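You operate a simulated robot arm through the tools that you are given. There is no shell and no other tool. Be economical: measure what you need, move in short steps, check, and stop when the job is done.

You run a simulated two-armed robot. Do the job below in one go: nothing can be reset, and whatever is moved stays where it is left.

Task
Pick up the 0-16 bar pressure gauge from the long trestle with one hand, pass it to the other hand and put it on the top of the blue bench. Put the valve seat marked "1" from the back trestle on the top of the green bench and the valve seat marked "3" in the grey parts tray. Take the plug that says "2" from the third shelf from the bottom of the store rack and leave it on the top of the steel-topped bench. Fetch the large grey pipe clip and set it on the top of the stool. Do these in any order. Set down upright: plug, large grey pipe clip.

The check looks at the end state, three seconds after you hand in, the way a careful person would. Anything else that was tipped, shoved, dropped, spilled or broken makes it a failure.

Robot
Two 7-joint arms with two-finger parallel grippers on one trunk, on a base that drives. Base frame: it is fixed to the floor where the robot stands at the start and does not move with it; the origin is under the middle of the robot, x ahead of it, y to its left, z up; the surface under the hand at the start is at about z = 800. Lengths are in mm, angles in rad, forces in N, time in s.
The left shoulder is at the start at [60, 143, 926], the right one opposite. With the tool pointing down near the work surface each hand reaches from about 320 to 740 mm from the robot's upright axis, wherever it stands, measured 20 degrees to its own side. Places, roughly: large grey pipe clip (13x3x5 cm) [-3600, 300, 1200]; parts tray (26x18x5 cm) [1100, 800, 800]; plug [-2750, 250, 1250]; pressure gauge [750, 0, 1000]; top of the blue bench [600, 2600, 900]; top of the green bench [1600, 2600, 900]; top of the steel-topped bench [-2200, 2600, 800]; top of the stool (19x22 cm) [120, -1820, 500]; valve seat [750, 750, 750]. Payload 1.57 kg a hand.
Tool frame (each hand has its own): the origin (TCP) lies between the finger pads and is the grasp point; the fingertips stand 30 mm ahead of it; z points along the fingers, y is the line along which they close. The gripper opens to 110 mm. The fingers are 24 mm wide and 12 mm thick; the gripper's body (48 by 112 mm) begins 78 mm behind the TCP.
Orientation is that of the tool frame in the base frame, as a unit quaternion [w, x, y, z]. With the fingers straight down and closing along the base's y, the tool's x points along the base's -x, its y along +y and its z along -z.

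Tools
- The arms move only by the tool apply_moves. It takes "left_moves", "right_moves" or both (then of equal length, played together; a hand with none holds still); each is a list of rows, each a list of 7 numbers: the finger opening in mm, from 0 to 110, then the shift along the base's x, y, z in units of 30 mm (1.0 is 30 mm), then the turn, a rotation vector about the base's x, y, z in units of 4 degrees (1.0 is 4 degrees). In form: [[jaw, dx, dy, dz, ax, ay, az], ...]. A call has 1 to 10 rows; each row shifts and turns the commanded pose from where the row before left it. A call with a number of a shift or a turn outside -1 to 1 is refused whole. Rows are played at 5 a second. More than 50 mm and 0.15 rad between two rows, or a gripper value outside its range, and nothing of the call is played. Where a pose cannot be reached the arm comes as near as it can. A force on the tool above 40 N (or 10 N above the force at the start of the call, whichever is more), or a blocked arm, ends the call early, and 0.2 s more pass. Each finger travels about 45 mm/s and halts on what it meets, pressing with about 37 N; the grip force reading is that of the motor and also rises with nothing between the fingers. The clock runs only during rows and for 0.2 s after the last one: add rows that do not move to give the fingers time. The reply holds the time, the measured pose of the TCP, the force on the tool along the base axes, the opening and the grip force, in the units named above and with some noise, with the torque about the TCP (base axes, N m) and any sound that the robot's microphone picked up.
- Cameras (640 x 400 px; columns grow to the right, rows downward): "scene" is now at [45.3, 24.3, 1534.1]; the picture's right is [0.30, -0.95, 0.00], its down [-0.73, -0.23, -0.65] and it looks along [0.62, 0.19, -0.76] (base axes); focal length 255 px, centre (320, 200). "left" rides on the left gripper at [70, -16, -141] in its tool frame; the picture's right is [0.23, 0.97, 0.00], its down [-0.86, 0.20, -0.48] and it looks along [-0.47, 0.11, 0.88] (tool axes); focal length 222 px, centre (320, 200). "right" rides on the right gripper at [70, 16, -141] in its tool frame; the picture's right is [-0.23, 0.97, 0.00], its down [-0.86, -0.20, -0.48] and it looks along [-0.47, -0.11, 0.88] (tool axes); focal length 222 px, centre (320, 200). There is no depth. A picture from a camera that has moved, and an enlarged one, comes with that camera's place and axes in the base frame and with its lens.
- grab_frame(camera): a new picture of that camera. It takes no simulated time.
- lift_body(by): slides the trunk up (or, below 0, down) by that many mm; the arms and the scene camera ride with it, the base frame stays. It gives what a move gives, with no picture.
- steer(legs): drives the robot by 1 to 6 legs, each [ahead, left, turn to the left] in mm, mm and rad, along the robot's own axes; the way and the turn of a leg run together, so that a leg with both is an arc; at most 1500 mm and 3.142 rad a leg. The arms and the cameras ride along, it lands a little off, and it stops where it bumps. It gives what a move gives.
- head_to(pan, tilt): turns the head with the scene camera to pan (to the left, within 1.501 rad either way) and tilt (down, from -0.506 to 1.204), counted from straight ahead of the robot. It gives what a move gives.
- enlarge(camera, box): a new picture of the part [left, top, right, bottom] of that camera's present view, enlarged. It takes no simulated time.
- close_job(): hands the job in; it is judged then, once.

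Work in short steps. Places have to be worked out from the pictures, the camera data and where the tool is seen: move nearer, look again, correct. Check each grasp and each placing, and mend what went wrong. You have 175 turns and 156 pictures in all, those below and enlarged ones among them. Open the grippers and draw the arms clear of the work before you hand the job in, unless the task says otherwise; then end with one line.

The tools are called after "Emit:" as a command line: name --argument value ..., lists and objects as JSON in quotes. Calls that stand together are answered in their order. apply_moves: Moves the arms, as the interface text tells. Its arguments: {"type":"object","properties":{"left_moves":{"type":"array","items":{"type":"array","items":{"type":"number"}}},"right_moves":{"type":"array","items":{"type":"array","items":{"type":"number"}}}},"required":[]} The other tools are called the same way: lift_body (by) slides the trunk up or down; steer (legs) drives the base; head_to (pan, tilt) turns the head that bears the scene camera; grab_frame (camera) takes a picture; enlarge (camera, box) takes an enlarged picture of a part of a camera's view; close_job () hands the job in.

At the start:

```text
clock: 0.0
left_eef_pos: [325.9, 327.3, 1036.9]
left_tcp_rot: [0.0, 0.0, 1.0, 0.0]
left_force: [0.3, 0.8, 1.1]
left_torque: [0.0, 0.0, -0.04]
left_width: 109.8
left_finger_force: 0.1
right_eef_pos: [485.5, -85.3, 1093.4]
right_tcp_rot: [0.0, 0.0, 1.0, 0.0]
right_force: [0.7, -0.9, -0.6]
right_torque: [0.0, -0.02, 0.0]
right_width: 110.2
right_finger_force: 0.1
trunk travel left (down, up): [-525.0, 65.0]
robot x, y, heading: [0.1, 0.7, -0.002]
head pan, tilt: [0.305, 0.866]
```

scene: 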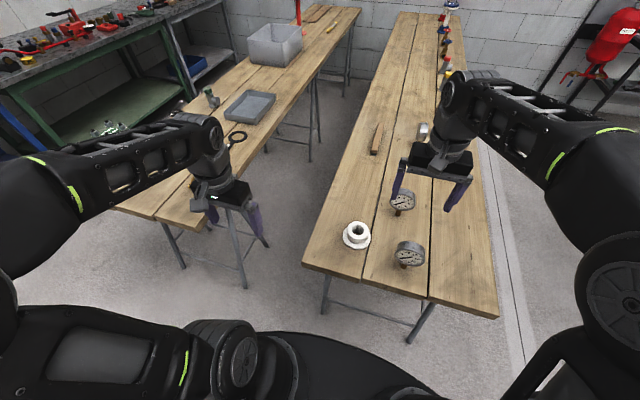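
right: 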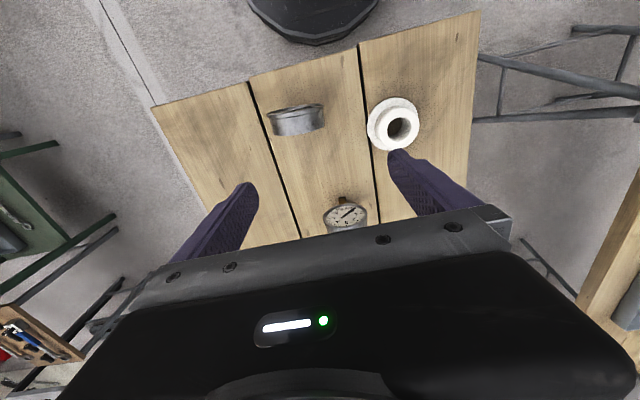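
left: 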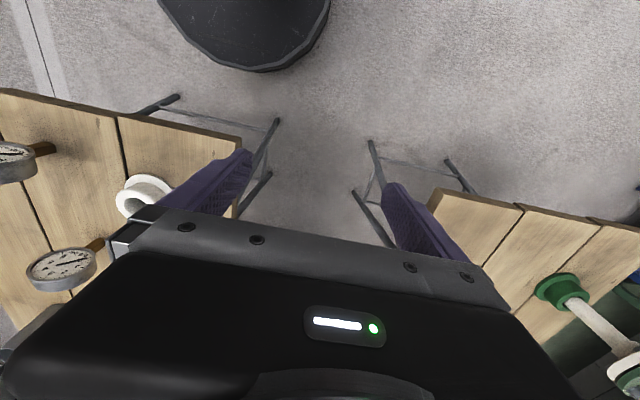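

The scene shows two gauges on the long trestle ahead. I enlarge to read the dials and look at the left side.

Emit:
enlarge --camera "scene" --box '[320, 120, 480, 280]'

Emit:
enlarge --camera "right" --box '[240, 80, 440, 240]'

Emit:
enlarge --camera "scene" --box '[110, 60, 320, 240]'

```text
2.50 times, centred on (400, 200) of scene
camera zoom: at [45.3, 24.3, 1534.1], right [0.3, -0.95, 0.0], down [-0.73, -0.23, -0.65], along [0.62, 0.19, -0.76], focal length 638 px, centre (120, 200)
```

zoom: 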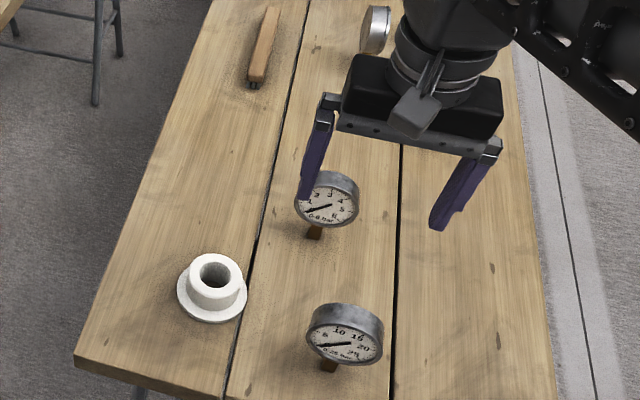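

```text
2.50 times, centred on (340, 160) of right
camera zoom: at [415.8, -68.4, 1233.6], right [0.23, 0.97, 0.0], down [0.86, -0.2, 0.48], along [0.47, -0.11, -0.88], focal length 555 px, centre (270, 300)
```

zoom: 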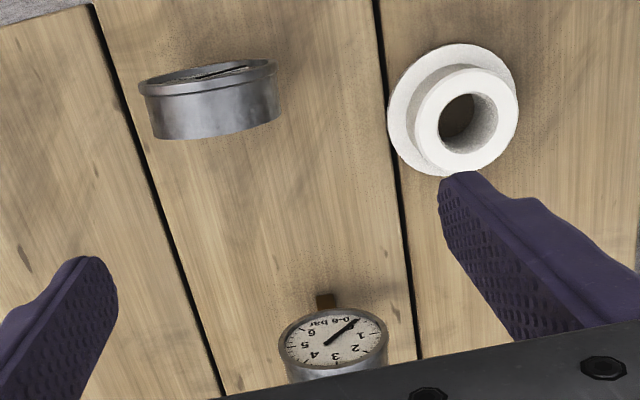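

```text
2.22 times, centred on (215, 150) of scene
camera zoom: at [45.3, 24.3, 1534.1], right [0.3, -0.95, 0.0], down [-0.73, -0.23, -0.65], along [0.62, 0.19, -0.76], focal length 567 px, centre (553, 311)
```

zoom: 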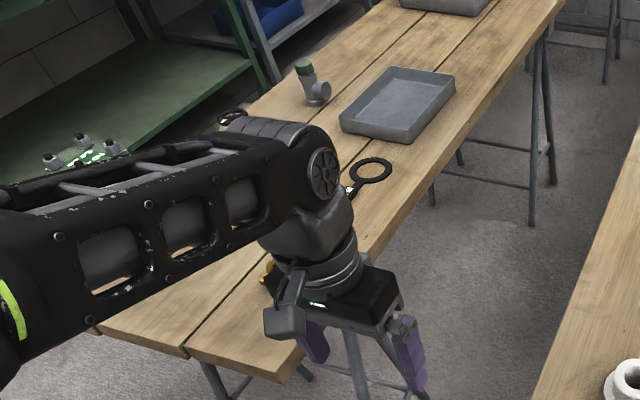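

The two near gauges are 0-6 and 0-25; a third stands further on at about (423,130). I enlarge it and the far part of the trestle.

Emit:
enlarge --camera "scene" --box '[400, 0, 480, 160]'

Emit:
apply_moves --right_moves '[[110, -1, -1, 0, 0, 0, 0], [110, -1, -1, 0, 0, 0, 0], [110, -1, -1, 0, 0, 0, 0], [110, -1, -1, 0, 0, 0, 0], [110, -1, -1, 0, 0, 0, 0]]'

Emit:
head_to --pan 0.0 --tilt 0.6

Emit:
grab_frame --camera "scene"

```text
2.50 times, centred on (440, 80) of scene
camera zoom: at [45.3, 24.3, 1534.1], right [0.3, -0.95, 0.0], down [-0.73, -0.23, -0.65], along [0.62, 0.19, -0.76], focal length 638 px, centre (20, 500)
```

zoom: 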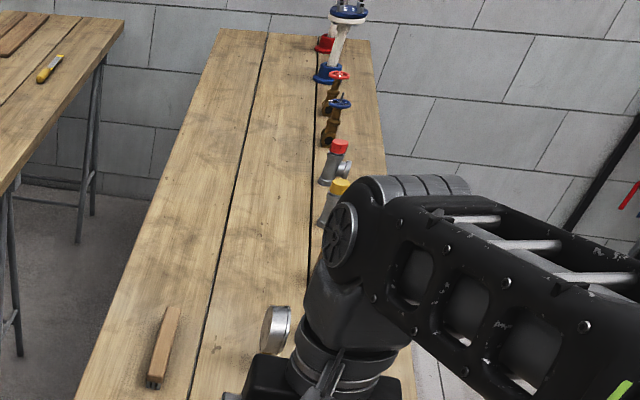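

```text
clock: 1.2
left_eef_pos: [323.6, 327.4, 1036.8]
left_tcp_rot: [0.0, 0.0, 1.0, 0.0]
left_force: [0.3, 0.2, 0.3]
left_torque: [0.02, 0.0, 0.04]
left_width: 110.1
left_finger_force: 0.0
right_eef_pos: [333.8, -235.7, 1097.9]
right_tcp_rot: [0.001, -0.001, 1.0, 0.0]
right_force: [0.1, -0.2, 0.1]
right_torque: [0.01, -0.01, -0.01]
right_width: 110.0
right_finger_force: 0.0
trunk travel left (down, up): [-525.0, 65.0]
robot x, y, heading: [-0.6, -1.2, -0.001]
head pan, tilt: [0.305, 0.866]
```

```text
clock: 2.0
left_eef_pos: [325.5, 327.6, 1036.0]
left_tcp_rot: [0.0, 0.0, 1.0, 0.0]
left_force: [0.2, -0.2, 0.0]
left_torque: [0.03, 0.03, 0.0]
left_width: 109.9
left_finger_force: 0.2
right_eef_pos: [334.7, -235.2, 1096.8]
right_tcp_rot: [0.0, 0.0, 1.0, 0.0]
right_force: [0.1, 0.4, 0.2]
right_torque: [0.0, -0.04, -0.01]
right_width: 109.9
right_finger_force: 0.1
trunk travel left (down, up): [-525.0, 65.0]
robot x, y, heading: [-3.0, 0.2, 0.003]
head pan, tilt: [0.0, 0.6]
```

```text
148 pictures are left
camera scene: at [59.7, 1.1, 1556.1], right [0.0, -1.0, 0.0], down [-0.57, 0.0, -0.82], along [0.82, 0.0, -0.57], focal length 255 px, centre (320, 200)
```

scene: 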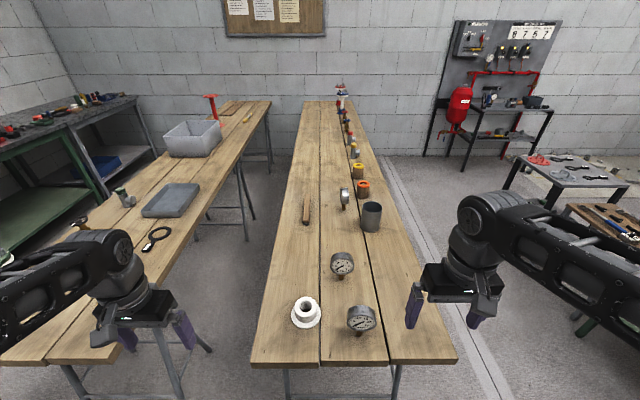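

The third gauge stands at roughly (1075,-124), face away. Before driving I look around to map the benches.

Emit:
head_to --pan 1.2 --tilt 0.5

Emit:
grab_frame --camera "scene"

Emit:
head_to --pan -1.3 --tilt 0.6

Emit:
grab_frame --camera "scene"

```text
clock: 3.4
left_eef_pos: [325.8, 326.6, 1037.1]
left_tcp_rot: [0.001, 0.001, 1.0, 0.0]
left_force: [0.4, 0.4, -0.3]
left_torque: [0.0, -0.03, -0.02]
left_width: 110.1
left_finger_force: 0.1
right_eef_pos: [334.0, -235.8, 1096.8]
right_tcp_rot: [0.0, 0.0, 1.0, 0.0]
right_force: [-0.6, -0.1, -0.7]
right_torque: [0.02, -0.01, -0.03]
right_width: 109.8
right_finger_force: 0.2
trunk travel left (down, up): [-525.0, 65.0]
robot x, y, heading: [1.6, -3.2, -0.0]
head pan, tilt: [1.201, 0.499]
```

```text
147 pictures are left
camera scene: at [4.4, 85.8, 1565.3], right [0.93, -0.36, 0.0], down [-0.17, -0.45, -0.88], along [0.32, 0.82, -0.48], focal length 255 px, centre (320, 200)
```

scene: 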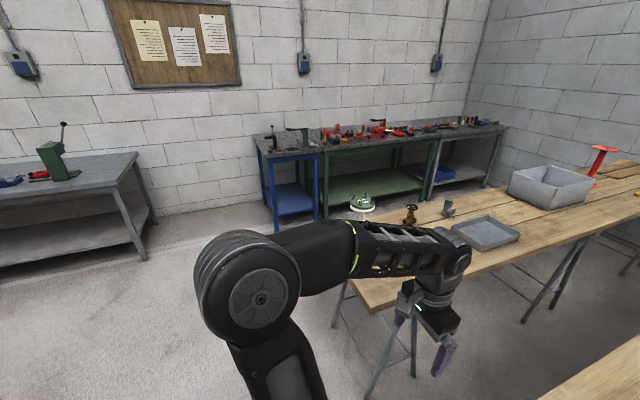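

```text
clock: 5.7
left_eef_pos: [325.1, 326.9, 1036.6]
left_tcp_rot: [0.001, -0.001, 1.0, 0.001]
left_force: [0.6, 0.4, -0.9]
left_torque: [-0.02, 0.0, -0.03]
left_width: 110.0
left_finger_force: 0.0
right_eef_pos: [335.1, -235.2, 1096.5]
right_tcp_rot: [0.0, 0.0, 1.0, 0.0]
right_force: [0.5, 0.8, -0.4]
right_torque: [-0.01, -0.02, 0.01]
right_width: 110.0
right_finger_force: 0.0
trunk travel left (down, up): [-525.0, 65.0]
robot x, y, heading: [2.5, -1.6, -0.0]
head pan, tilt: [-1.3, 0.6]
```

```text
146 pictures are left
camera scene: at [-4.9, -84.1, 1556.2], right [-0.96, -0.27, 0.0], down [-0.15, 0.54, -0.83], along [0.22, -0.8, -0.56], focal length 255 px, centre (320, 200)
```

scene: 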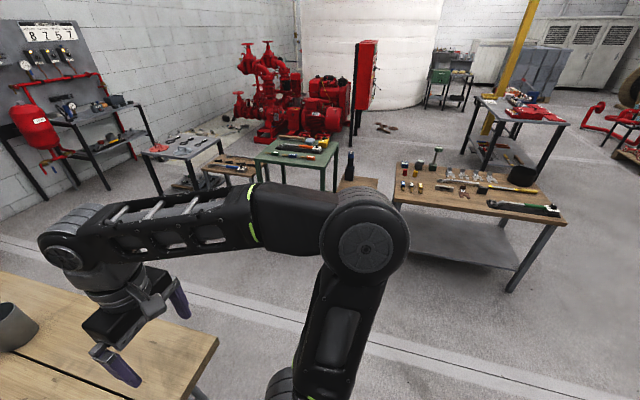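

The region to the right (y about -800) looks clear. I'll drive there, turn to face the long trestle from its right side and slide along to the third gauge.

Emit:
steer --legs '[[-30, -800, 0], [0, 0, 1.571], [0, -1030, 0]]'

Emit:
head_to --pan 0 --tilt 0.8

Emit:
grab_frame --camera "scene"

```text
clock: 18.5
left_eef_pos: [645.0, -478.8, 1037.4]
left_tcp_rot: [0.0, -0.706, 0.708, 0.0]
left_force: [0.1, 0.0, -0.2]
left_torque: [-0.01, 0.01, 0.03]
left_width: 110.1
left_finger_force: 0.1
right_eef_pos: [1207.8, -469.2, 1095.6]
right_tcp_rot: [0.0, -0.706, 0.708, 0.0]
right_force: [0.9, -0.1, -0.7]
right_torque: [0.01, 0.02, -0.01]
right_width: 110.1
right_finger_force: 0.0
trunk travel left (down, up): [-525.0, 65.0]
robot x, y, heading: [969.0, -803.6, 1.57]
head pan, tilt: [-1.3, 0.6]
```

```text
clock: 20.0
left_eef_pos: [645.2, -477.5, 1037.1]
left_tcp_rot: [0.0, -0.707, 0.708, -0.001]
left_force: [0.7, -0.3, 1.0]
left_torque: [0.0, 0.0, -0.01]
left_width: 110.0
left_finger_force: 0.1
right_eef_pos: [1207.0, -469.7, 1096.3]
right_tcp_rot: [0.0, -0.707, 0.707, 0.0]
right_force: [-0.6, -0.4, -0.1]
right_torque: [0.0, 0.02, 0.01]
right_width: 109.9
right_finger_force: 0.0
trunk travel left (down, up): [-525.0, 65.0]
robot x, y, heading: [971.6, -805.1, 1.569]
head pan, tilt: [0.0, 0.799]
```

```text
145 pictures are left
camera scene: at [972.8, -752.1, 1539.3], right [1.0, 0.0, 0.0], down [0.0, -0.72, -0.7], along [0.0, 0.7, -0.72], focal length 255 px, centre (320, 200)
```

scene: 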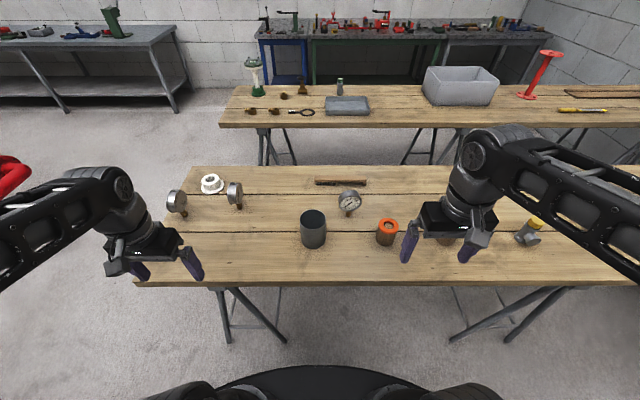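

The gauge's face is now visible at (349,200); the valve seats (brass) are at the left end of the back trestle. I enlarge both.

Emit:
enlarge --camera "scene" --box '[300, 165, 400, 255]'

Emit:
enlarge --camera "scene" --box '[210, 50, 380, 140]'

```text
4.44 times, centred on (350, 210) of scene
camera zoom: at [972.8, -752.1, 1539.3], right [1.0, 0.0, 0.0], down [0.0, -0.72, -0.7], along [0.0, 0.7, -0.72], focal length 1134 px, centre (187, 156)
```

zoom: 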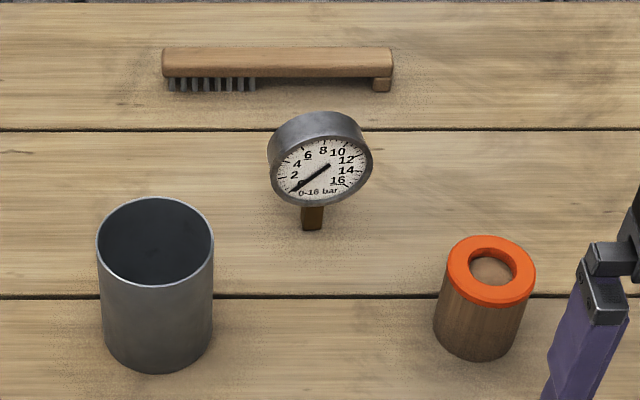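

```text
3.76 times, centred on (295, 95) of scene
camera zoom: at [972.8, -752.1, 1539.3], right [1.0, 0.0, 0.0], down [0.0, -0.72, -0.7], along [0.0, 0.7, -0.72], focal length 961 px, centre (414, 595)
```

zoom: 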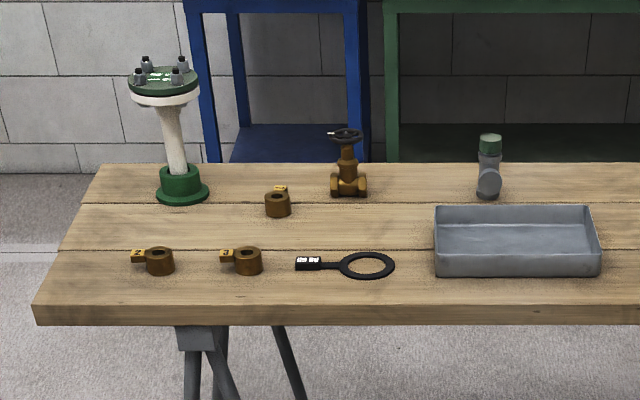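

The 0-16 gauge is confirmed at about (1079,-120), stem on the board at z≈800, disc centre about z≈880. Seats: "2" left, "3" to its right, third at back presumably "1". I move closer by 110 mm and take the right hand over the gauge for a closer look.

Emit:
steer --legs '[[110, 0, 0]]'

Emit:
apply_moves --right_moves '[[110, -0.5, 0.5, 0, 0, 0, 1], [110, -0.5, 0.5, 0, 0, 0, 1], [110, -0.5, 0.5, 0, 0, 0, 1], [110, -0.5, 0.5, 0, 0, 0, 1], [110, -0.5, 0.5, 0, 0, 0, 1], [110, -0.5, 0.5, 0, 0, 0, 1], [110, -0.5, 0.5, 0, 0, 0, 1], [110, -0.5, 0.5, 0, 0, 0, 1], [110, 0, 0.5, 0, 0, 0, 1], [110, 0, 0, 0, 0, 0, 1]]'

Emit:
grab_frame --camera "right"

```text
clock: 21.2
left_eef_pos: [645.2, -365.0, 1035.6]
left_tcp_rot: [-0.001, -0.705, 0.709, 0.0]
left_force: [-0.4, 0.7, 0.6]
left_torque: [-0.02, 0.0, -0.01]
left_width: 110.2
left_finger_force: 0.1
right_eef_pos: [1206.3, -355.7, 1096.1]
right_tcp_rot: [-0.001, -0.706, 0.708, -0.001]
right_force: [0.2, -0.3, -0.5]
right_torque: [-0.04, 0.0, 0.0]
right_width: 110.1
right_finger_force: 0.0
trunk travel left (down, up): [-525.0, 65.0]
robot x, y, heading: [971.5, -691.3, 1.566]
head pan, tilt: [0.0, 0.799]
```

```text
clock: 23.4
left_eef_pos: [645.9, -366.7, 1036.9]
left_tcp_rot: [-0.001, -0.706, 0.708, 0.0]
left_force: [-0.4, 0.5, 0.5]
left_torque: [-0.03, 0.04, -0.01]
left_width: 110.2
left_finger_force: 0.1
right_eef_pos: [1086.8, -221.7, 1094.9]
right_tcp_rot: [0.001, 0.906, -0.424, 0.001]
right_force: [-0.6, -0.4, 0.9]
right_torque: [-0.01, -0.02, -0.01]
right_width: 110.1
right_finger_force: 0.0
trunk travel left (down, up): [-525.0, 65.0]
robot x, y, heading: [969.9, -689.8, 1.567]
head pan, tilt: [0.0, 0.799]
```

```text
142 pictures are left
camera right: at [1120.0, -284.3, 1235.3], right [-0.89, -0.45, 0.0], down [-0.4, 0.78, 0.48], along [-0.22, 0.43, -0.88], focal length 222 px, centre (320, 200)
```

right: 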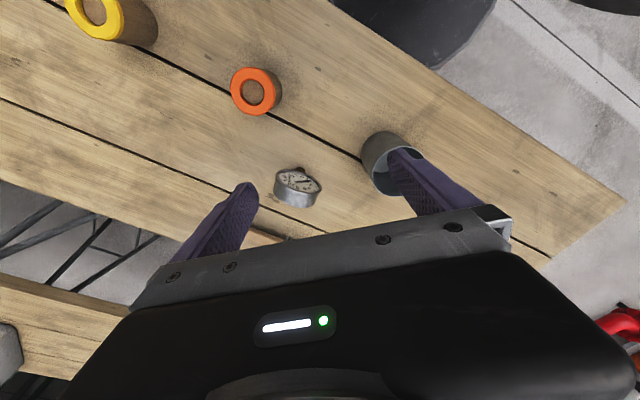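

The stem base from this view gives (1077,-118), agreeing. I continue the wrist turn so the fingers close across the disc thickness.

Emit:
apply_moves --right_moves '[[110, 0.3, 0.4, 0, 0, 0, 1], [110, 0.3, 0.4, 0, 0, 0, 1], [110, 0.3, 0.4, 0, 0, 0, 1], [110, 0.3, 0.4, 0, 0, 0, 1], [110, 0.3, 0.4, 0, 0, 0, 1], [110, 0.3, 0.4, 0, 0, 0, 1], [110, 0.3, 0.4, 0, 0, 0, 1], [110, 0.3, 0.4, 0, 0, 0, 1], [110, 0.3, 0.4, 0, 0, 0, 1], [110, 0.3, 0.4, 0, 0, 0, 1]]'

Emit:
apply_moves --right_moves '[[110, 0, 0, 0, 0, 0, 1], [110, 0, 0, 0, 0, 0, 1], [110, 0, 0, 0, 0, 0, 1], [110, 0, 0, 0, 0, 0, 1], [110, 0, 0, 0, 0, 0, 1], [110, 0, 0, 0, 0, 0, 0.8]]'

Emit:
grab_frame --camera "right"

```text
clock: 25.6
left_eef_pos: [644.6, -365.6, 1038.1]
left_tcp_rot: [0.001, -0.706, 0.708, 0.001]
left_force: [0.3, 0.1, 0.2]
left_torque: [0.0, -0.01, 0.01]
left_width: 110.2
left_finger_force: 0.0
right_eef_pos: [1136.5, -157.1, 1094.1]
right_tcp_rot: [-0.003, 0.97, -0.243, -0.001]
right_force: [-0.1, -0.1, -0.4]
right_torque: [-0.01, 0.01, 0.01]
right_width: 110.0
right_finger_force: 0.0
right hand out of reach, approached as far as the arm can: row 6, 7, 8, 9, 10
trunk travel left (down, up): [-525.0, 65.0]
robot x, y, heading: [973.6, -690.1, 1.567]
head pan, tilt: [0.0, 0.799]
```

```text
clock: 27.0
left_eef_pos: [644.8, -365.3, 1036.8]
left_tcp_rot: [0.0, -0.706, 0.708, 0.0]
left_force: [0.1, 0.4, 0.0]
left_torque: [0.0, 0.0, 0.03]
left_width: 110.2
left_finger_force: 0.0
right_eef_pos: [1136.9, -156.5, 1094.4]
right_tcp_rot: [-0.001, 1.0, -0.026, 0.0]
right_force: [0.3, -0.7, -0.5]
right_torque: [0.0, -0.01, 0.01]
right_width: 109.9
right_finger_force: 0.2
trunk travel left (down, up): [-525.0, 65.0]
robot x, y, heading: [972.2, -690.3, 1.567]
head pan, tilt: [0.0, 0.799]
```

```text
141 pictures are left
camera right: at [1205.4, -176.1, 1233.8], right [-0.28, -0.96, 0.0], down [-0.84, 0.24, 0.48], along [-0.46, 0.13, -0.88], focal length 222 px, centre (320, 200)
```

right: 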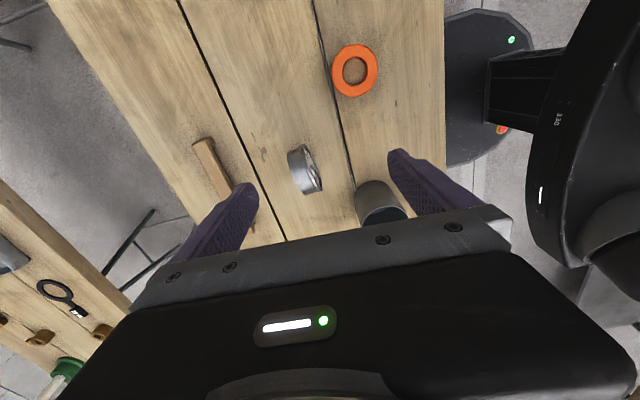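

Fingers now close nearly along y; I add ~11° to match the disc, then lean the hand 40° to the right in the disc plane, ending at a standoff.

Emit:
apply_moves --right_moves '[[110, 0, 0, -0.5, 0, 0, 1], [110, 0, 0, -0.5, 0, 0, 1], [110, 0, 0, 0, 0, 0, 0.9]]'

Emit:
apply_moves --right_moves '[[110, 0.11, 0.18, -0.24, -0.15, 0.99, 0], [110, 0.11, 0.18, -0.24, -0.15, 0.99, 0], [110, 0.11, 0.18, -0.24, -0.15, 0.99, 0], [110, 0.11, 0.18, -0.24, -0.15, 0.99, 0], [110, 0.11, 0.18, -0.24, -0.15, 0.99, 0], [110, 0.11, 0.18, -0.24, -0.15, 0.99, 0], [110, 0.11, 0.18, -0.24, -0.15, 0.99, 0], [110, 0.11, 0.18, -0.24, -0.15, 0.99, 0], [110, 0.11, 0.18, -0.24, -0.15, 0.99, 0], [110, 0.11, 0.18, -0.24, -0.15, 0.99, 0]]'

Emit:
grab_frame --camera "right"

Emit:
grab_frame --camera "scene"

```text
clock: 27.8
left_eef_pos: [644.7, -365.5, 1036.5]
left_tcp_rot: [0.0, -0.706, 0.708, 0.0]
left_force: [-0.7, 0.0, 0.0]
left_torque: [0.02, -0.01, 0.0]
left_width: 109.8
left_finger_force: 0.2
right_eef_pos: [1136.5, -156.3, 1063.7]
right_tcp_rot: [-0.001, 0.997, 0.076, -0.001]
right_force: [0.4, -0.7, -0.1]
right_torque: [-0.01, -0.02, -0.01]
right_width: 109.9
right_finger_force: 0.1
trunk travel left (down, up): [-525.0, 65.0]
robot x, y, heading: [970.5, -690.0, 1.569]
head pan, tilt: [0.0, 0.799]
```

```text
clock: 30.0
left_eef_pos: [646.4, -365.3, 1035.8]
left_tcp_rot: [0.0, -0.706, 0.708, 0.0]
left_force: [0.6, -1.1, 0.2]
left_torque: [-0.02, 0.03, 0.03]
left_width: 110.1
left_finger_force: 0.2
right_eef_pos: [1160.4, -110.4, 989.8]
right_tcp_rot: [0.031, 0.944, 0.074, -0.321]
right_force: [-0.2, 0.5, 0.5]
right_torque: [0.06, 0.02, -0.03]
right_width: 109.9
right_finger_force: 0.2
right hand out of reach, approached as far as the arm can: row 9, 10
trunk travel left (down, up): [-525.0, 65.0]
robot x, y, heading: [968.9, -693.7, 1.572]
head pan, tilt: [0.0, 0.799]
```

```text
140 pictures are left
camera right: at [1304.4, -101.9, 1057.4], right [-0.02, -0.99, 0.15], down [-0.41, 0.15, 0.9], along [-0.91, -0.04, -0.41], focal length 222 px, centre (320, 200)
```

right: 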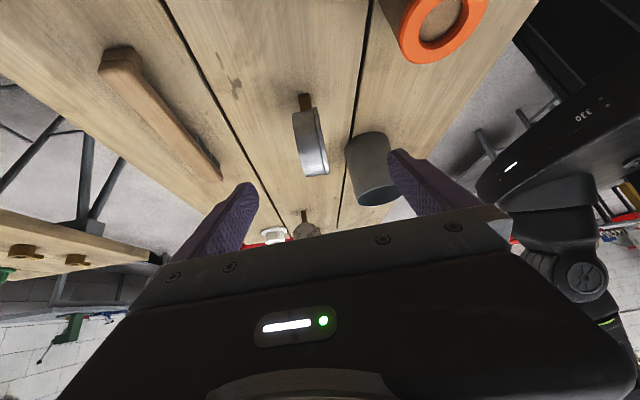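

```text
139 pictures are left
camera scene: at [973.8, -639.7, 1539.3], right [1.0, 0.0, 0.0], down [0.0, -0.72, -0.7], along [0.0, 0.7, -0.72], focal length 255 px, centre (320, 200)
```

scene: 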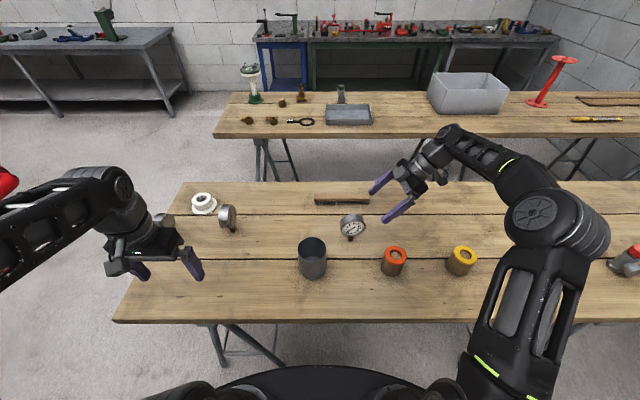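

The gauge projects where expected (centre ≈ (1078,-114,880)) and the lean is 38°. I slide in along the finger direction to the grasp point.

Emit:
apply_moves --right_moves '[[110, -0.45, -0.02, -0.62, 0, 0, 0], [110, -0.45, -0.02, -0.62, 0, 0, 0], [110, -0.45, -0.02, -0.62, 0, 0, 0], [110, -0.45, -0.02, -0.62, 0, 0, 0]]'

Emit:
grab_frame --camera "right"

Emit:
enlarge --camera "scene" --box '[290, 160, 470, 290]'

```text
clock: 31.0
left_eef_pos: [645.5, -365.4, 1036.4]
left_tcp_rot: [0.0, -0.706, 0.708, 0.0]
left_force: [0.6, -0.4, 0.5]
left_torque: [0.04, -0.01, 0.01]
left_width: 110.0
left_finger_force: 0.0
right_eef_pos: [1105.4, -112.3, 914.0]
right_tcp_rot: [0.026, 0.937, 0.071, -0.341]
right_force: [-0.7, 0.2, -0.6]
right_torque: [0.04, -0.01, -0.01]
right_width: 109.9
right_finger_force: 0.0
trunk travel left (down, up): [-525.0, 65.0]
robot x, y, heading: [973.9, -692.9, 1.566]
head pan, tilt: [0.0, 0.799]
```

```text
138 pictures are left
camera right: at [1250.5, -105.0, 975.6], right [-0.03, -0.99, 0.14], down [-0.37, 0.14, 0.92], along [-0.93, -0.03, -0.37], focal length 222 px, centre (320, 200)
```

right: 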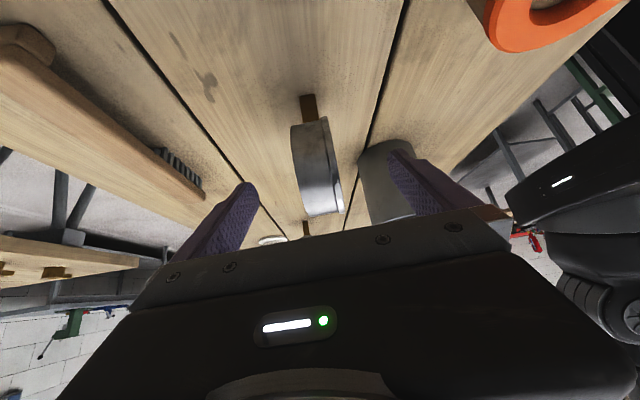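

```text
3.08 times, centred on (380, 225) of scene
camera zoom: at [973.0, -639.8, 1539.3], right [1.0, 0.0, 0.0], down [0.0, -0.72, -0.7], along [0.0, 0.7, -0.72], focal length 785 px, centre (135, 123)
```

zoom: 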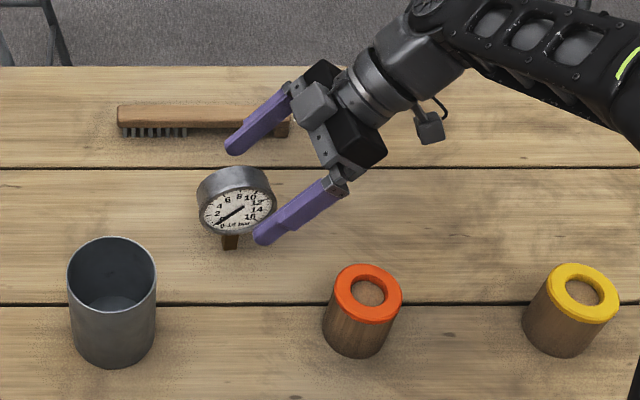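

Aligned; I close the fingers on the disc.

Emit:
apply_moves --right_moves '[[60, 0, 0, 0, 0, 0, 0], [50, 0, 0, 0, 0, 0, 0], [40, 0, 0, 0, 0, 0, 0], [30, 0, 0, 0, 0, 0, 0], [20, 0, 0, 0, 0, 0, 0], [15, 0, 0, 0, 0, 0, 0], [15, 0, 0, 0, 0, 0, 0], [15, 0, 0, 0, 0, 0, 0]]'

Emit:
grab_frame --camera "right"

```text
clock: 32.8
left_eef_pos: [645.5, -365.3, 1037.4]
left_tcp_rot: [0.0, -0.706, 0.708, 0.0]
left_force: [0.0, -0.9, 0.3]
left_torque: [-0.02, -0.06, -0.01]
left_width: 109.8
left_finger_force: 0.0
right_eef_pos: [1104.9, -111.8, 914.6]
right_tcp_rot: [0.026, 0.936, 0.072, -0.342]
right_force: [0.3, 0.6, -0.2]
right_torque: [-0.03, -0.01, -0.01]
right_width: 29.5
right_finger_force: 37.4
trunk travel left (down, up): [-525.0, 65.0]
robot x, y, heading: [976.2, -688.2, 1.569]
head pan, tilt: [0.0, 0.799]
```

```text
136 pictures are left
camera right: at [1250.8, -105.1, 975.9], right [-0.03, -0.99, 0.14], down [-0.37, 0.14, 0.92], along [-0.93, -0.03, -0.37], focal length 222 px, centre (320, 200)
```

right: 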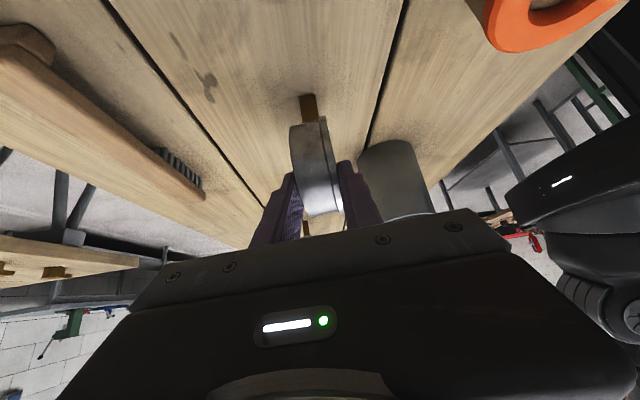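

Held at 29.5 mm. I lift it straight up.

Emit:
apply_moves --right_moves '[[10, 0, 0, 0.5, 0, 0, 0], [10, 0, 0, 1, 0, 0, 0], [10, 0, 0, 1, 0, 0, 0], [10, 0, 0, 1, 0, 0, 0], [10, 0, 0, 1, 0, 0, 0], [10, -0.5, -0.5, 0.5, 0, 0, 0], [10, -0.8, -1, 0, 0, 0, 0], [10, -0.8, -1, 0, 0, 0, 0], [10, -0.8, -1, 0, 0, 0, 0], [10, -0.8, -1, 0, 0, 0, 0]]'

Emit:
grab_frame --camera "scene"

```text
clock: 35.0
left_eef_pos: [645.2, -366.9, 1036.3]
left_tcp_rot: [0.0, -0.706, 0.708, 0.0]
left_force: [0.0, 0.4, 0.5]
left_torque: [0.01, 0.04, 0.0]
left_width: 110.0
left_finger_force: 0.1
right_eef_pos: [995.8, -247.1, 1055.3]
right_tcp_rot: [0.026, 0.937, 0.07, -0.342]
right_force: [-0.2, -0.7, -2.1]
right_torque: [0.03, -0.02, 0.01]
right_width: 29.5
right_finger_force: 37.2
right hand out of reach, approached as far as the arm can: row 5
trunk travel left (down, up): [-525.0, 65.0]
robot x, y, heading: [971.1, -690.7, 1.564]
head pan, tilt: [0.0, 0.799]
```

```text
135 pictures are left
camera scene: at [972.6, -640.6, 1539.3], right [1.0, 0.0, 0.0], down [0.0, -0.72, -0.7], along [0.0, 0.7, -0.72], focal length 255 px, centre (320, 200)
```

scene: 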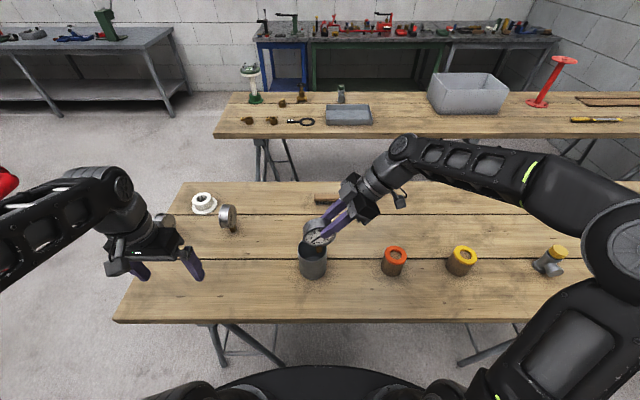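

The gauge is held upright with its centre near (966,-252,1020). I bring the left hand around: turn -81°, then lean it 40° to the left, at a standoff.

Emit:
apply_moves --left_moves '[[110, 0.1, 0.1, 0.3, 0, 0, -1], [110, 0.1, 0.1, 0.3, 0, 0, -1], [110, 0.1, 0.1, 0.3, 0, 0, -1], [110, 0.1, 0.1, 0.3, 0, 0, -1], [110, 0.1, 0.1, 0.3, 0, 0, -1], [110, 0.1, 0.1, 0.3, 0, 0, -1], [110, 0.1, 0.1, 0.3, 0, 0, -1], [110, 0.1, 0.1, 0.3, 0, 0, -1], [110, 0.1, 0.1, 0.3, 0, 0, -1], [110, 0.1, 0.1, 0.3, 0, 0, -1]]'

Emit:
apply_moves --left_moves '[[110, 0.1, 0.1, 0.1, 0, 0, -1], [110, 0.1, 0.1, 0.1, 0, 0, -1], [110, 0.1, 0.1, 0.1, 0, 0, -1], [110, 0.1, 0.1, 0.1, 0, 0, -1], [110, 0.1, 0.1, 0.1, 0, 0, -1], [110, 0.1, 0.1, 0.1, 0, 0, -1], [110, 0.1, 0.1, 0, 0, 0, -1], [110, 0.1, 0.1, 0, 0, 0, -1], [110, 0.1, 0.1, 0, 0, 0, -1], [110, 0.1, 0.1, 0, 0, 0, -1]]'

Emit:
apply_moves --left_moves '[[110, 0, 0.1, 0, 0.15, -0.99, 0], [110, 0, 0.1, 0, 0.15, -0.99, 0], [110, 0, 0.1, 0, 0.15, -0.99, 0], [110, 0, 0.1, 0, 0.15, -0.99, 0], [110, 0, 0.1, 0, 0.15, -0.99, 0], [110, 0, 0, 0, 0.15, -0.99, 0], [110, 0, 0, 0, 0.15, -0.99, 0], [110, 0, 0, 0, 0.15, -0.99, 0], [110, 0, 0, 0, 0.15, -0.99, 0], [110, 0, 0, 0, 0.15, -0.99, 0]]'

Emit:
grab_frame --camera "scene"

Emit:
grab_frame --camera "left"

```text
clock: 37.2
left_eef_pos: [676.3, -334.5, 1123.6]
left_tcp_rot: [0.001, -0.428, 0.904, 0.001]
left_force: [0.1, 0.9, -0.3]
left_torque: [-0.01, 0.0, 0.0]
left_width: 110.1
left_finger_force: 0.1
left hand out of reach, approached as far as the arm can: row 10
right_eef_pos: [995.7, -246.0, 1055.1]
right_tcp_rot: [0.025, 0.937, 0.071, -0.342]
right_force: [0.6, 0.1, -2.5]
right_torque: [-0.02, -0.05, -0.04]
right_width: 29.5
right_finger_force: 36.6
trunk travel left (down, up): [-525.0, 65.0]
robot x, y, heading: [967.9, -695.2, 1.568]
head pan, tilt: [0.0, 0.799]
```

```text
clock: 39.4
left_eef_pos: [710.3, -294.8, 1122.3]
left_tcp_rot: [0.0, -0.085, 0.996, 0.0]
left_force: [-0.3, 0.0, -0.1]
left_torque: [0.01, 0.01, -0.01]
left_width: 110.3
left_finger_force: 0.1
left hand out of reach, approached as far as the arm can: row 2, 4, 6
right_eef_pos: [995.8, -247.2, 1054.2]
right_tcp_rot: [0.025, 0.937, 0.071, -0.342]
right_force: [-0.3, -0.4, -2.7]
right_torque: [0.05, -0.1, 0.0]
right_width: 29.6
right_finger_force: 36.9
trunk travel left (down, up): [-525.0, 65.0]
robot x, y, heading: [968.2, -693.6, 1.562]
head pan, tilt: [0.0, 0.799]
```

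```text
clock: 41.6
left_eef_pos: [708.2, -281.7, 1124.8]
left_tcp_rot: [0.293, -0.082, 0.952, 0.025]
left_force: [-0.1, 1.1, 0.2]
left_torque: [0.01, 0.02, -0.02]
left_width: 110.2
left_finger_force: 0.2
left hand out of reach, approached as far as the arm can: row 9
right_eef_pos: [995.5, -247.2, 1055.2]
right_tcp_rot: [0.024, 0.937, 0.07, -0.342]
right_force: [-0.3, -0.2, -2.5]
right_torque: [-0.01, -0.07, 0.01]
right_width: 29.6
right_finger_force: 36.4
trunk travel left (down, up): [-525.0, 65.0]
robot x, y, heading: [972.9, -689.5, 1.57]
head pan, tilt: [0.0, 0.799]
```

```text
134 pictures are left
camera scene: at [972.8, -639.8, 1539.3], right [1.0, 0.0, 0.0], down [0.0, -0.72, -0.7], along [0.0, 0.7, -0.72], focal length 255 px, centre (320, 200)
```

scene: 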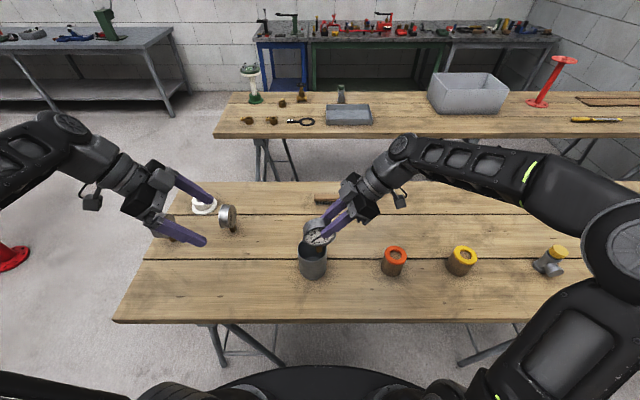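

```text
133 pictures are left
camera left: at [574.4, -320.3, 1203.5], right [-0.35, 0.93, -0.13], down [0.4, 0.27, 0.88], along [0.85, 0.26, -0.46], focal length 222 px, centre (320, 200)
```

left: 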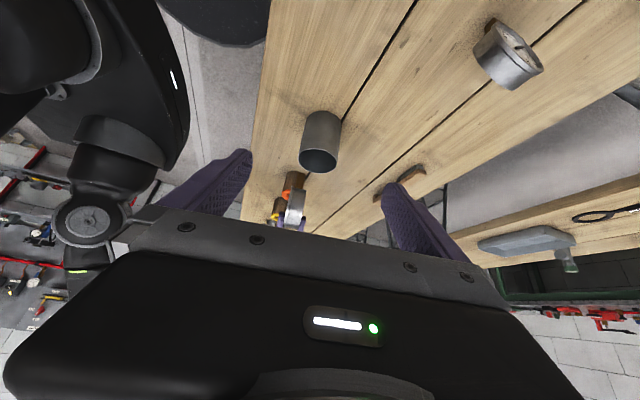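

Left hand is leaned 34°. I bring it to a standoff 100 mm from the gauge with the final lean.

Emit:
apply_moves --left_moves '[[110, 0.92, 0.09, 0.04, 0.03, -0.25, 0], [110, 0.92, 0.09, 0.04, 0.03, -0.25, 0], [110, 0.92, 0.09, 0.04, 0.03, -0.25, 0], [110, 0.92, 0.09, 0.04, 0.03, -0.25, 0], [110, 0.92, 0.09, 0.04, 0.03, -0.25, 0], [110, 0.92, 0.09, 0.04, 0.03, -0.25, 0]]'

Emit:
grab_frame --camera "left"

Emit:
enlarge --camera "scene" --box '[220, 130, 420, 290]'

```text
clock: 43.0
left_eef_pos: [874.2, -262.3, 1132.4]
left_tcp_rot: [0.357, -0.082, 0.93, 0.026]
left_force: [0.5, 0.2, 0.2]
left_torque: [-0.02, 0.0, -0.01]
left_width: 109.9
left_finger_force: 0.1
right_eef_pos: [995.3, -246.3, 1054.7]
right_tcp_rot: [0.025, 0.937, 0.072, -0.342]
right_force: [0.7, -0.9, -3.0]
right_torque: [0.01, -0.08, -0.02]
right_width: 29.4
right_finger_force: 37.0
trunk travel left (down, up): [-525.0, 65.0]
robot x, y, heading: [972.9, -692.4, 1.568]
head pan, tilt: [0.0, 0.799]
```

```text
132 pictures are left
camera left: at [730.2, -303.0, 1190.8], right [-0.33, 0.93, -0.16], down [0.28, 0.26, 0.93], along [0.9, 0.26, -0.34], focal length 222 px, centre (320, 200)
```

left: 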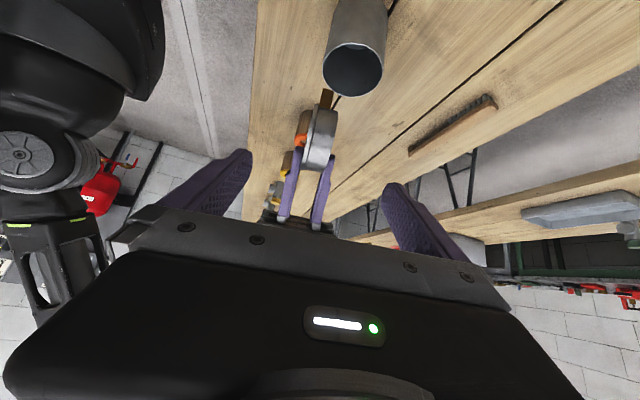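

```text
2.50 times, centred on (320, 210) of scene
camera zoom: at [973.5, -639.6, 1539.3], right [1.0, 0.0, 0.0], down [0.0, -0.72, -0.7], along [0.0, 0.7, -0.72], focal length 638 px, centre (320, 175)
```

zoom: 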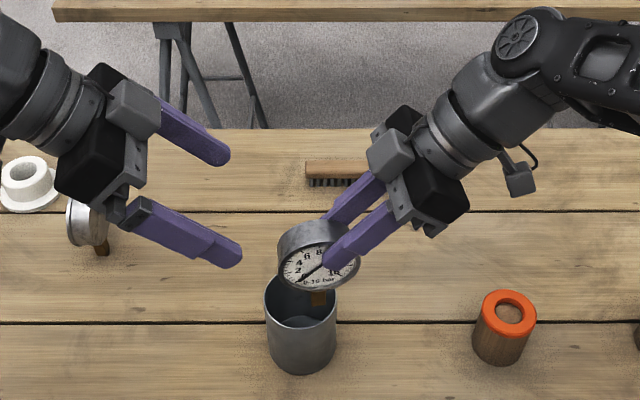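

Everything lines up; I slide the left hand in along its fingers onto the disc.

Emit:
apply_moves --left_moves '[[110, 0.52, 0.05, -0.65, 0, 0, 0], [110, 0.52, 0.05, -0.65, 0, 0, 0], [110, 0.52, 0.05, -0.65, 0, 0, 0], [110, 0.52, 0.05, -0.65, 0, 0, 0]]'

Emit:
grab_frame --camera "left"

Emit:
enlarge --camera "scene" --box '[220, 130, 420, 290]'

```text
clock: 44.0
left_eef_pos: [936.4, -257.9, 1051.2]
left_tcp_rot: [0.356, -0.081, 0.93, 0.026]
left_force: [-0.5, 0.9, 0.2]
left_torque: [0.01, -0.01, 0.01]
left_width: 109.9
left_finger_force: 0.0
right_eef_pos: [996.9, -247.1, 1053.9]
right_tcp_rot: [0.024, 0.937, 0.07, -0.342]
right_force: [0.2, -0.6, -1.9]
right_torque: [-0.01, -0.05, -0.04]
right_width: 29.6
right_finger_force: 37.5
trunk travel left (down, up): [-525.0, 65.0]
robot x, y, heading: [971.8, -693.8, 1.57]
head pan, tilt: [0.0, 0.799]
```

```text
130 pictures are left
camera left: at [792.6, -298.1, 1110.4], right [-0.33, 0.93, -0.16], down [0.28, 0.26, 0.93], along [0.9, 0.26, -0.34], focal length 222 px, centre (320, 200)
```

left: 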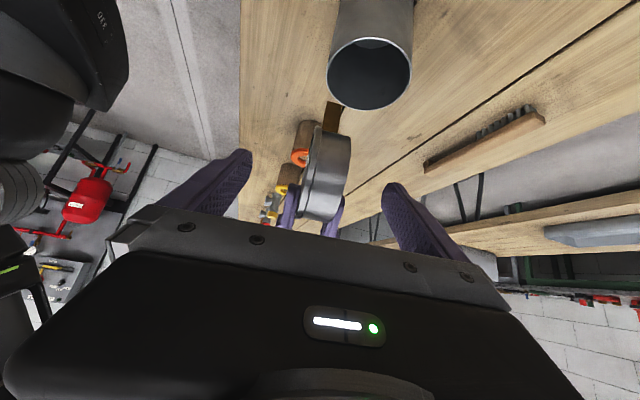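

```text
2.50 times, centred on (320, 210) of scene
camera zoom: at [973.2, -639.6, 1539.3], right [1.0, 0.0, 0.0], down [0.0, -0.72, -0.7], along [0.0, 0.7, -0.72], focal length 638 px, centre (320, 175)
```

zoom: 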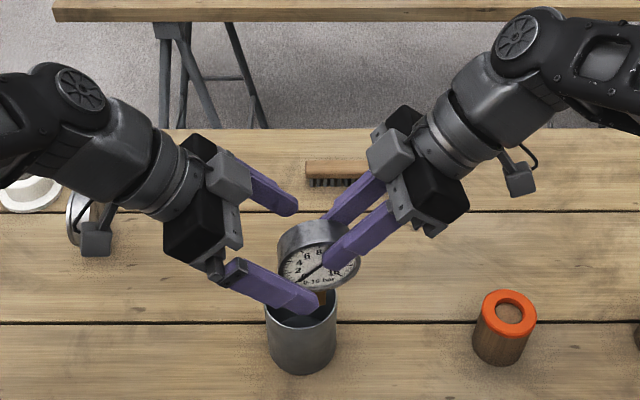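

Clear of the right fingers; I close the left hand.

Emit:
apply_moves --left_moves '[[60, 0, 0, 0, 0, 0, 0], [50, 0, 0, 0, 0, 0, 0], [40, 0, 0, 0, 0, 0, 0], [30, 0, 0, 0, 0, 0, 0], [20, 0, 0, 0, 0, 0, 0], [10, 0, 0, 0, 0, 0, 0], [10, 0, 0, 0, 0, 0, 0], [10, 0, 0, 0, 0, 0, 0]]'

Emit:
enlarge --camera "scene" --box '[220, 130, 420, 290]'

```text
clock: 45.8
left_eef_pos: [933.8, -257.1, 1051.6]
left_tcp_rot: [0.356, -0.082, 0.931, 0.027]
left_force: [-3.8, 14.3, -4.3]
left_torque: [0.33, 0.29, 0.06]
left_width: 29.7
left_finger_force: 36.7
right_eef_pos: [994.8, -246.8, 1054.7]
right_tcp_rot: [0.027, 0.937, 0.071, -0.342]
right_force: [3.3, -14.9, 4.8]
right_torque: [-0.44, 0.06, 0.86]
right_width: 29.6
right_finger_force: 37.3
trunk travel left (down, up): [-525.0, 65.0]
robot x, y, heading: [971.0, -690.8, 1.564]
head pan, tilt: [0.0, 0.799]
```

```text
2.50 times, centred on (320, 210) of scene
camera zoom: at [973.1, -639.8, 1539.3], right [1.0, 0.0, 0.0], down [0.0, -0.72, -0.7], along [0.0, 0.7, -0.72], focal length 638 px, centre (320, 175)
```

zoom: 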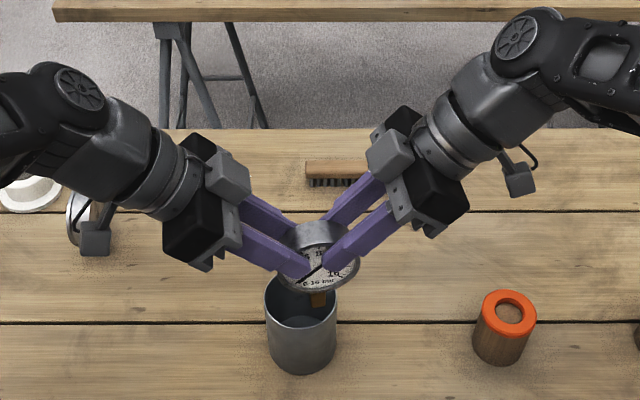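

Both hold the gauge. I open the right hand and back it out along its own axis.

Emit:
apply_moves --right_moves '[[60, 0, 0, 0, 0, 0, 0], [80, 0, 0, 0, 0, 0, 0], [100, 0, 0, 0, 0, 0, 0], [110, 0, 0, 0, 0, 0, 0], [110, 0, 0, 0, 0, 0, 0], [110, 0.4, 0.05, 0.5, 0, 0, 0], [110, 0.6, 0.1, 0.7, 0, 0, 0], [110, 0.6, 0.1, 0.7, 0, 0, 0], [110, 0.6, 0.1, 0.7, 0, 0, 0]]'

Emit:
enlarge --camera "scene" --box '[220, 130, 420, 290]'

```text
clock: 47.8
left_eef_pos: [935.3, -258.9, 1051.8]
left_tcp_rot: [0.357, -0.082, 0.93, 0.026]
left_force: [0.2, 0.9, -0.2]
left_torque: [-0.01, 0.06, 0.0]
left_width: 29.4
left_finger_force: 37.1
right_eef_pos: [1064.6, -234.9, 1133.0]
right_tcp_rot: [0.024, 0.937, 0.07, -0.343]
right_force: [0.9, 0.1, 0.1]
right_torque: [-0.02, -0.04, 0.04]
right_width: 109.9
right_finger_force: 0.1
trunk travel left (down, up): [-525.0, 65.0]
robot x, y, heading: [974.3, -695.5, 1.569]
head pan, tilt: [0.0, 0.799]
```

```text
2.50 times, centred on (320, 210) of scene
camera zoom: at [973.3, -639.9, 1539.3], right [1.0, 0.0, 0.0], down [0.0, -0.72, -0.7], along [0.0, 0.7, -0.72], focal length 638 px, centre (320, 175)
```

zoom: 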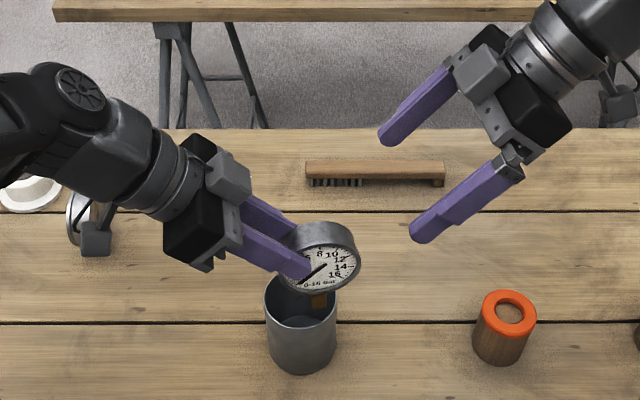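

The left hand alone holds the gauge. I raise the trunk 65 mm for clearance over the pot, then tuck both arms.

Emit:
lift_body --by 64

Emit:
apply_moves --left_moves '[[10, -0.4, -0.33, 0, 0, 0, 0], [10, -0.4, -0.33, 0, 0, 0, 0], [10, -0.4, -0.33, 0, 0, 0, 0], [10, -0.4, -0.33, 0, 0, 0, 0], [10, -0.4, -0.33, 0, 0, 0, 0], [10, -0.4, -0.33, 0, 0, 0, 0], [10, -0.4, -0.33, 0, 0, 0, 0], [10, -0.4, -0.33, 0, 0, 0, 0], [10, -0.4, -0.33, 0, 0, 0, 0], [10, -0.4, -0.33, 0, 0, 0, 0]]' --right_moves '[[110, 0.4, -0.4, -0.2, 0.15, -0.99, 0], [110, 0.4, -0.4, -0.2, 0.15, -0.99, 0], [110, 0.4, -0.4, -0.2, 0.15, -0.99, 0], [110, 0.4, -0.4, -0.2, 0.15, -0.99, 0], [110, 0.4, -0.4, -0.2, 0.15, -0.99, 0], [110, 0.4, -0.4, -0.2, 0.15, -0.99, 0], [110, 0.4, -0.4, 0, 0.15, -0.99, 0], [110, 0.4, -0.4, 0, 0.15, -0.99, 0], [110, 0.4, -0.4, 0, 0.15, -0.99, 0], [110, 0.4, -0.4, 0, 0.1, -0.6, 0]]'

Emit:
grab_frame --camera "scene"

```text
clock: 48.8
left_eef_pos: [935.6, -257.2, 1115.9]
left_tcp_rot: [0.357, -0.083, 0.93, 0.027]
left_force: [0.9, 0.4, -2.6]
left_torque: [-0.02, 0.07, -0.02]
left_width: 29.4
left_finger_force: 36.5
right_eef_pos: [1062.4, -234.4, 1196.4]
right_tcp_rot: [0.025, 0.937, 0.071, -0.342]
right_force: [-0.3, -0.5, -0.3]
right_torque: [0.01, 0.02, -0.01]
right_width: 109.9
right_finger_force: 0.1
trunk travel left (down, up): [-589.0, 1.0]
robot x, y, heading: [970.5, -693.2, 1.567]
head pan, tilt: [0.0, 0.799]
```

```text
clock: 51.0
left_eef_pos: [815.6, -360.0, 1114.9]
left_tcp_rot: [0.357, -0.081, 0.93, 0.026]
left_force: [0.8, -0.2, -2.8]
left_torque: [0.01, 0.1, 0.03]
left_width: 29.3
left_finger_force: 37.1
right_eef_pos: [1181.9, -355.6, 1159.0]
right_tcp_rot: [0.0, 0.997, 0.075, -0.014]
right_force: [-0.2, 0.0, -0.8]
right_torque: [0.01, -0.01, -0.02]
right_width: 110.0
right_finger_force: 0.1
trunk travel left (down, up): [-589.0, 1.0]
robot x, y, heading: [970.2, -693.2, 1.567]
head pan, tilt: [0.0, 0.799]
```

```text
126 pictures are left
camera scene: at [973.0, -640.9, 1603.4], right [1.0, 0.0, 0.0], down [0.0, -0.72, -0.7], along [0.0, 0.7, -0.72], focal length 255 px, centre (320, 200)
```

scene: 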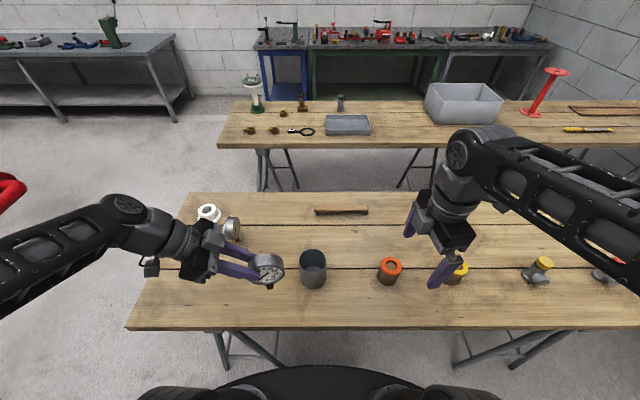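

Tucked. A red object appears at the far left, so I look that way before driving.

Emit:
head_to --pan 1.3 --tilt 0.5

Emit:
grab_frame --camera "scene"

```text
clock: 52.5
left_eef_pos: [814.8, -358.6, 1114.8]
left_tcp_rot: [0.356, -0.082, 0.93, 0.027]
left_force: [1.0, 0.0, -1.7]
left_torque: [-0.01, 0.08, 0.03]
left_width: 29.3
left_finger_force: 37.2
right_eef_pos: [1181.2, -354.9, 1158.7]
right_tcp_rot: [-0.001, 0.997, 0.077, -0.015]
right_force: [-0.1, -0.3, -0.3]
right_torque: [-0.02, 0.0, 0.01]
right_width: 110.0
right_finger_force: 0.1
trunk travel left (down, up): [-589.0, 1.0]
robot x, y, heading: [973.4, -691.7, 1.568]
head pan, tilt: [1.3, 0.499]
```

```text
125 pictures are left
camera scene: at [885.2, -696.0, 1629.3], right [0.27, 0.96, 0.0], down [0.46, -0.13, -0.88], along [-0.85, 0.24, -0.48], focal length 255 px, centre (320, 200)
```

scene: 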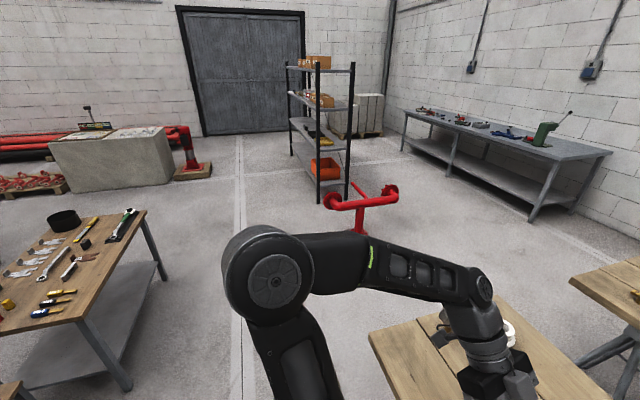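

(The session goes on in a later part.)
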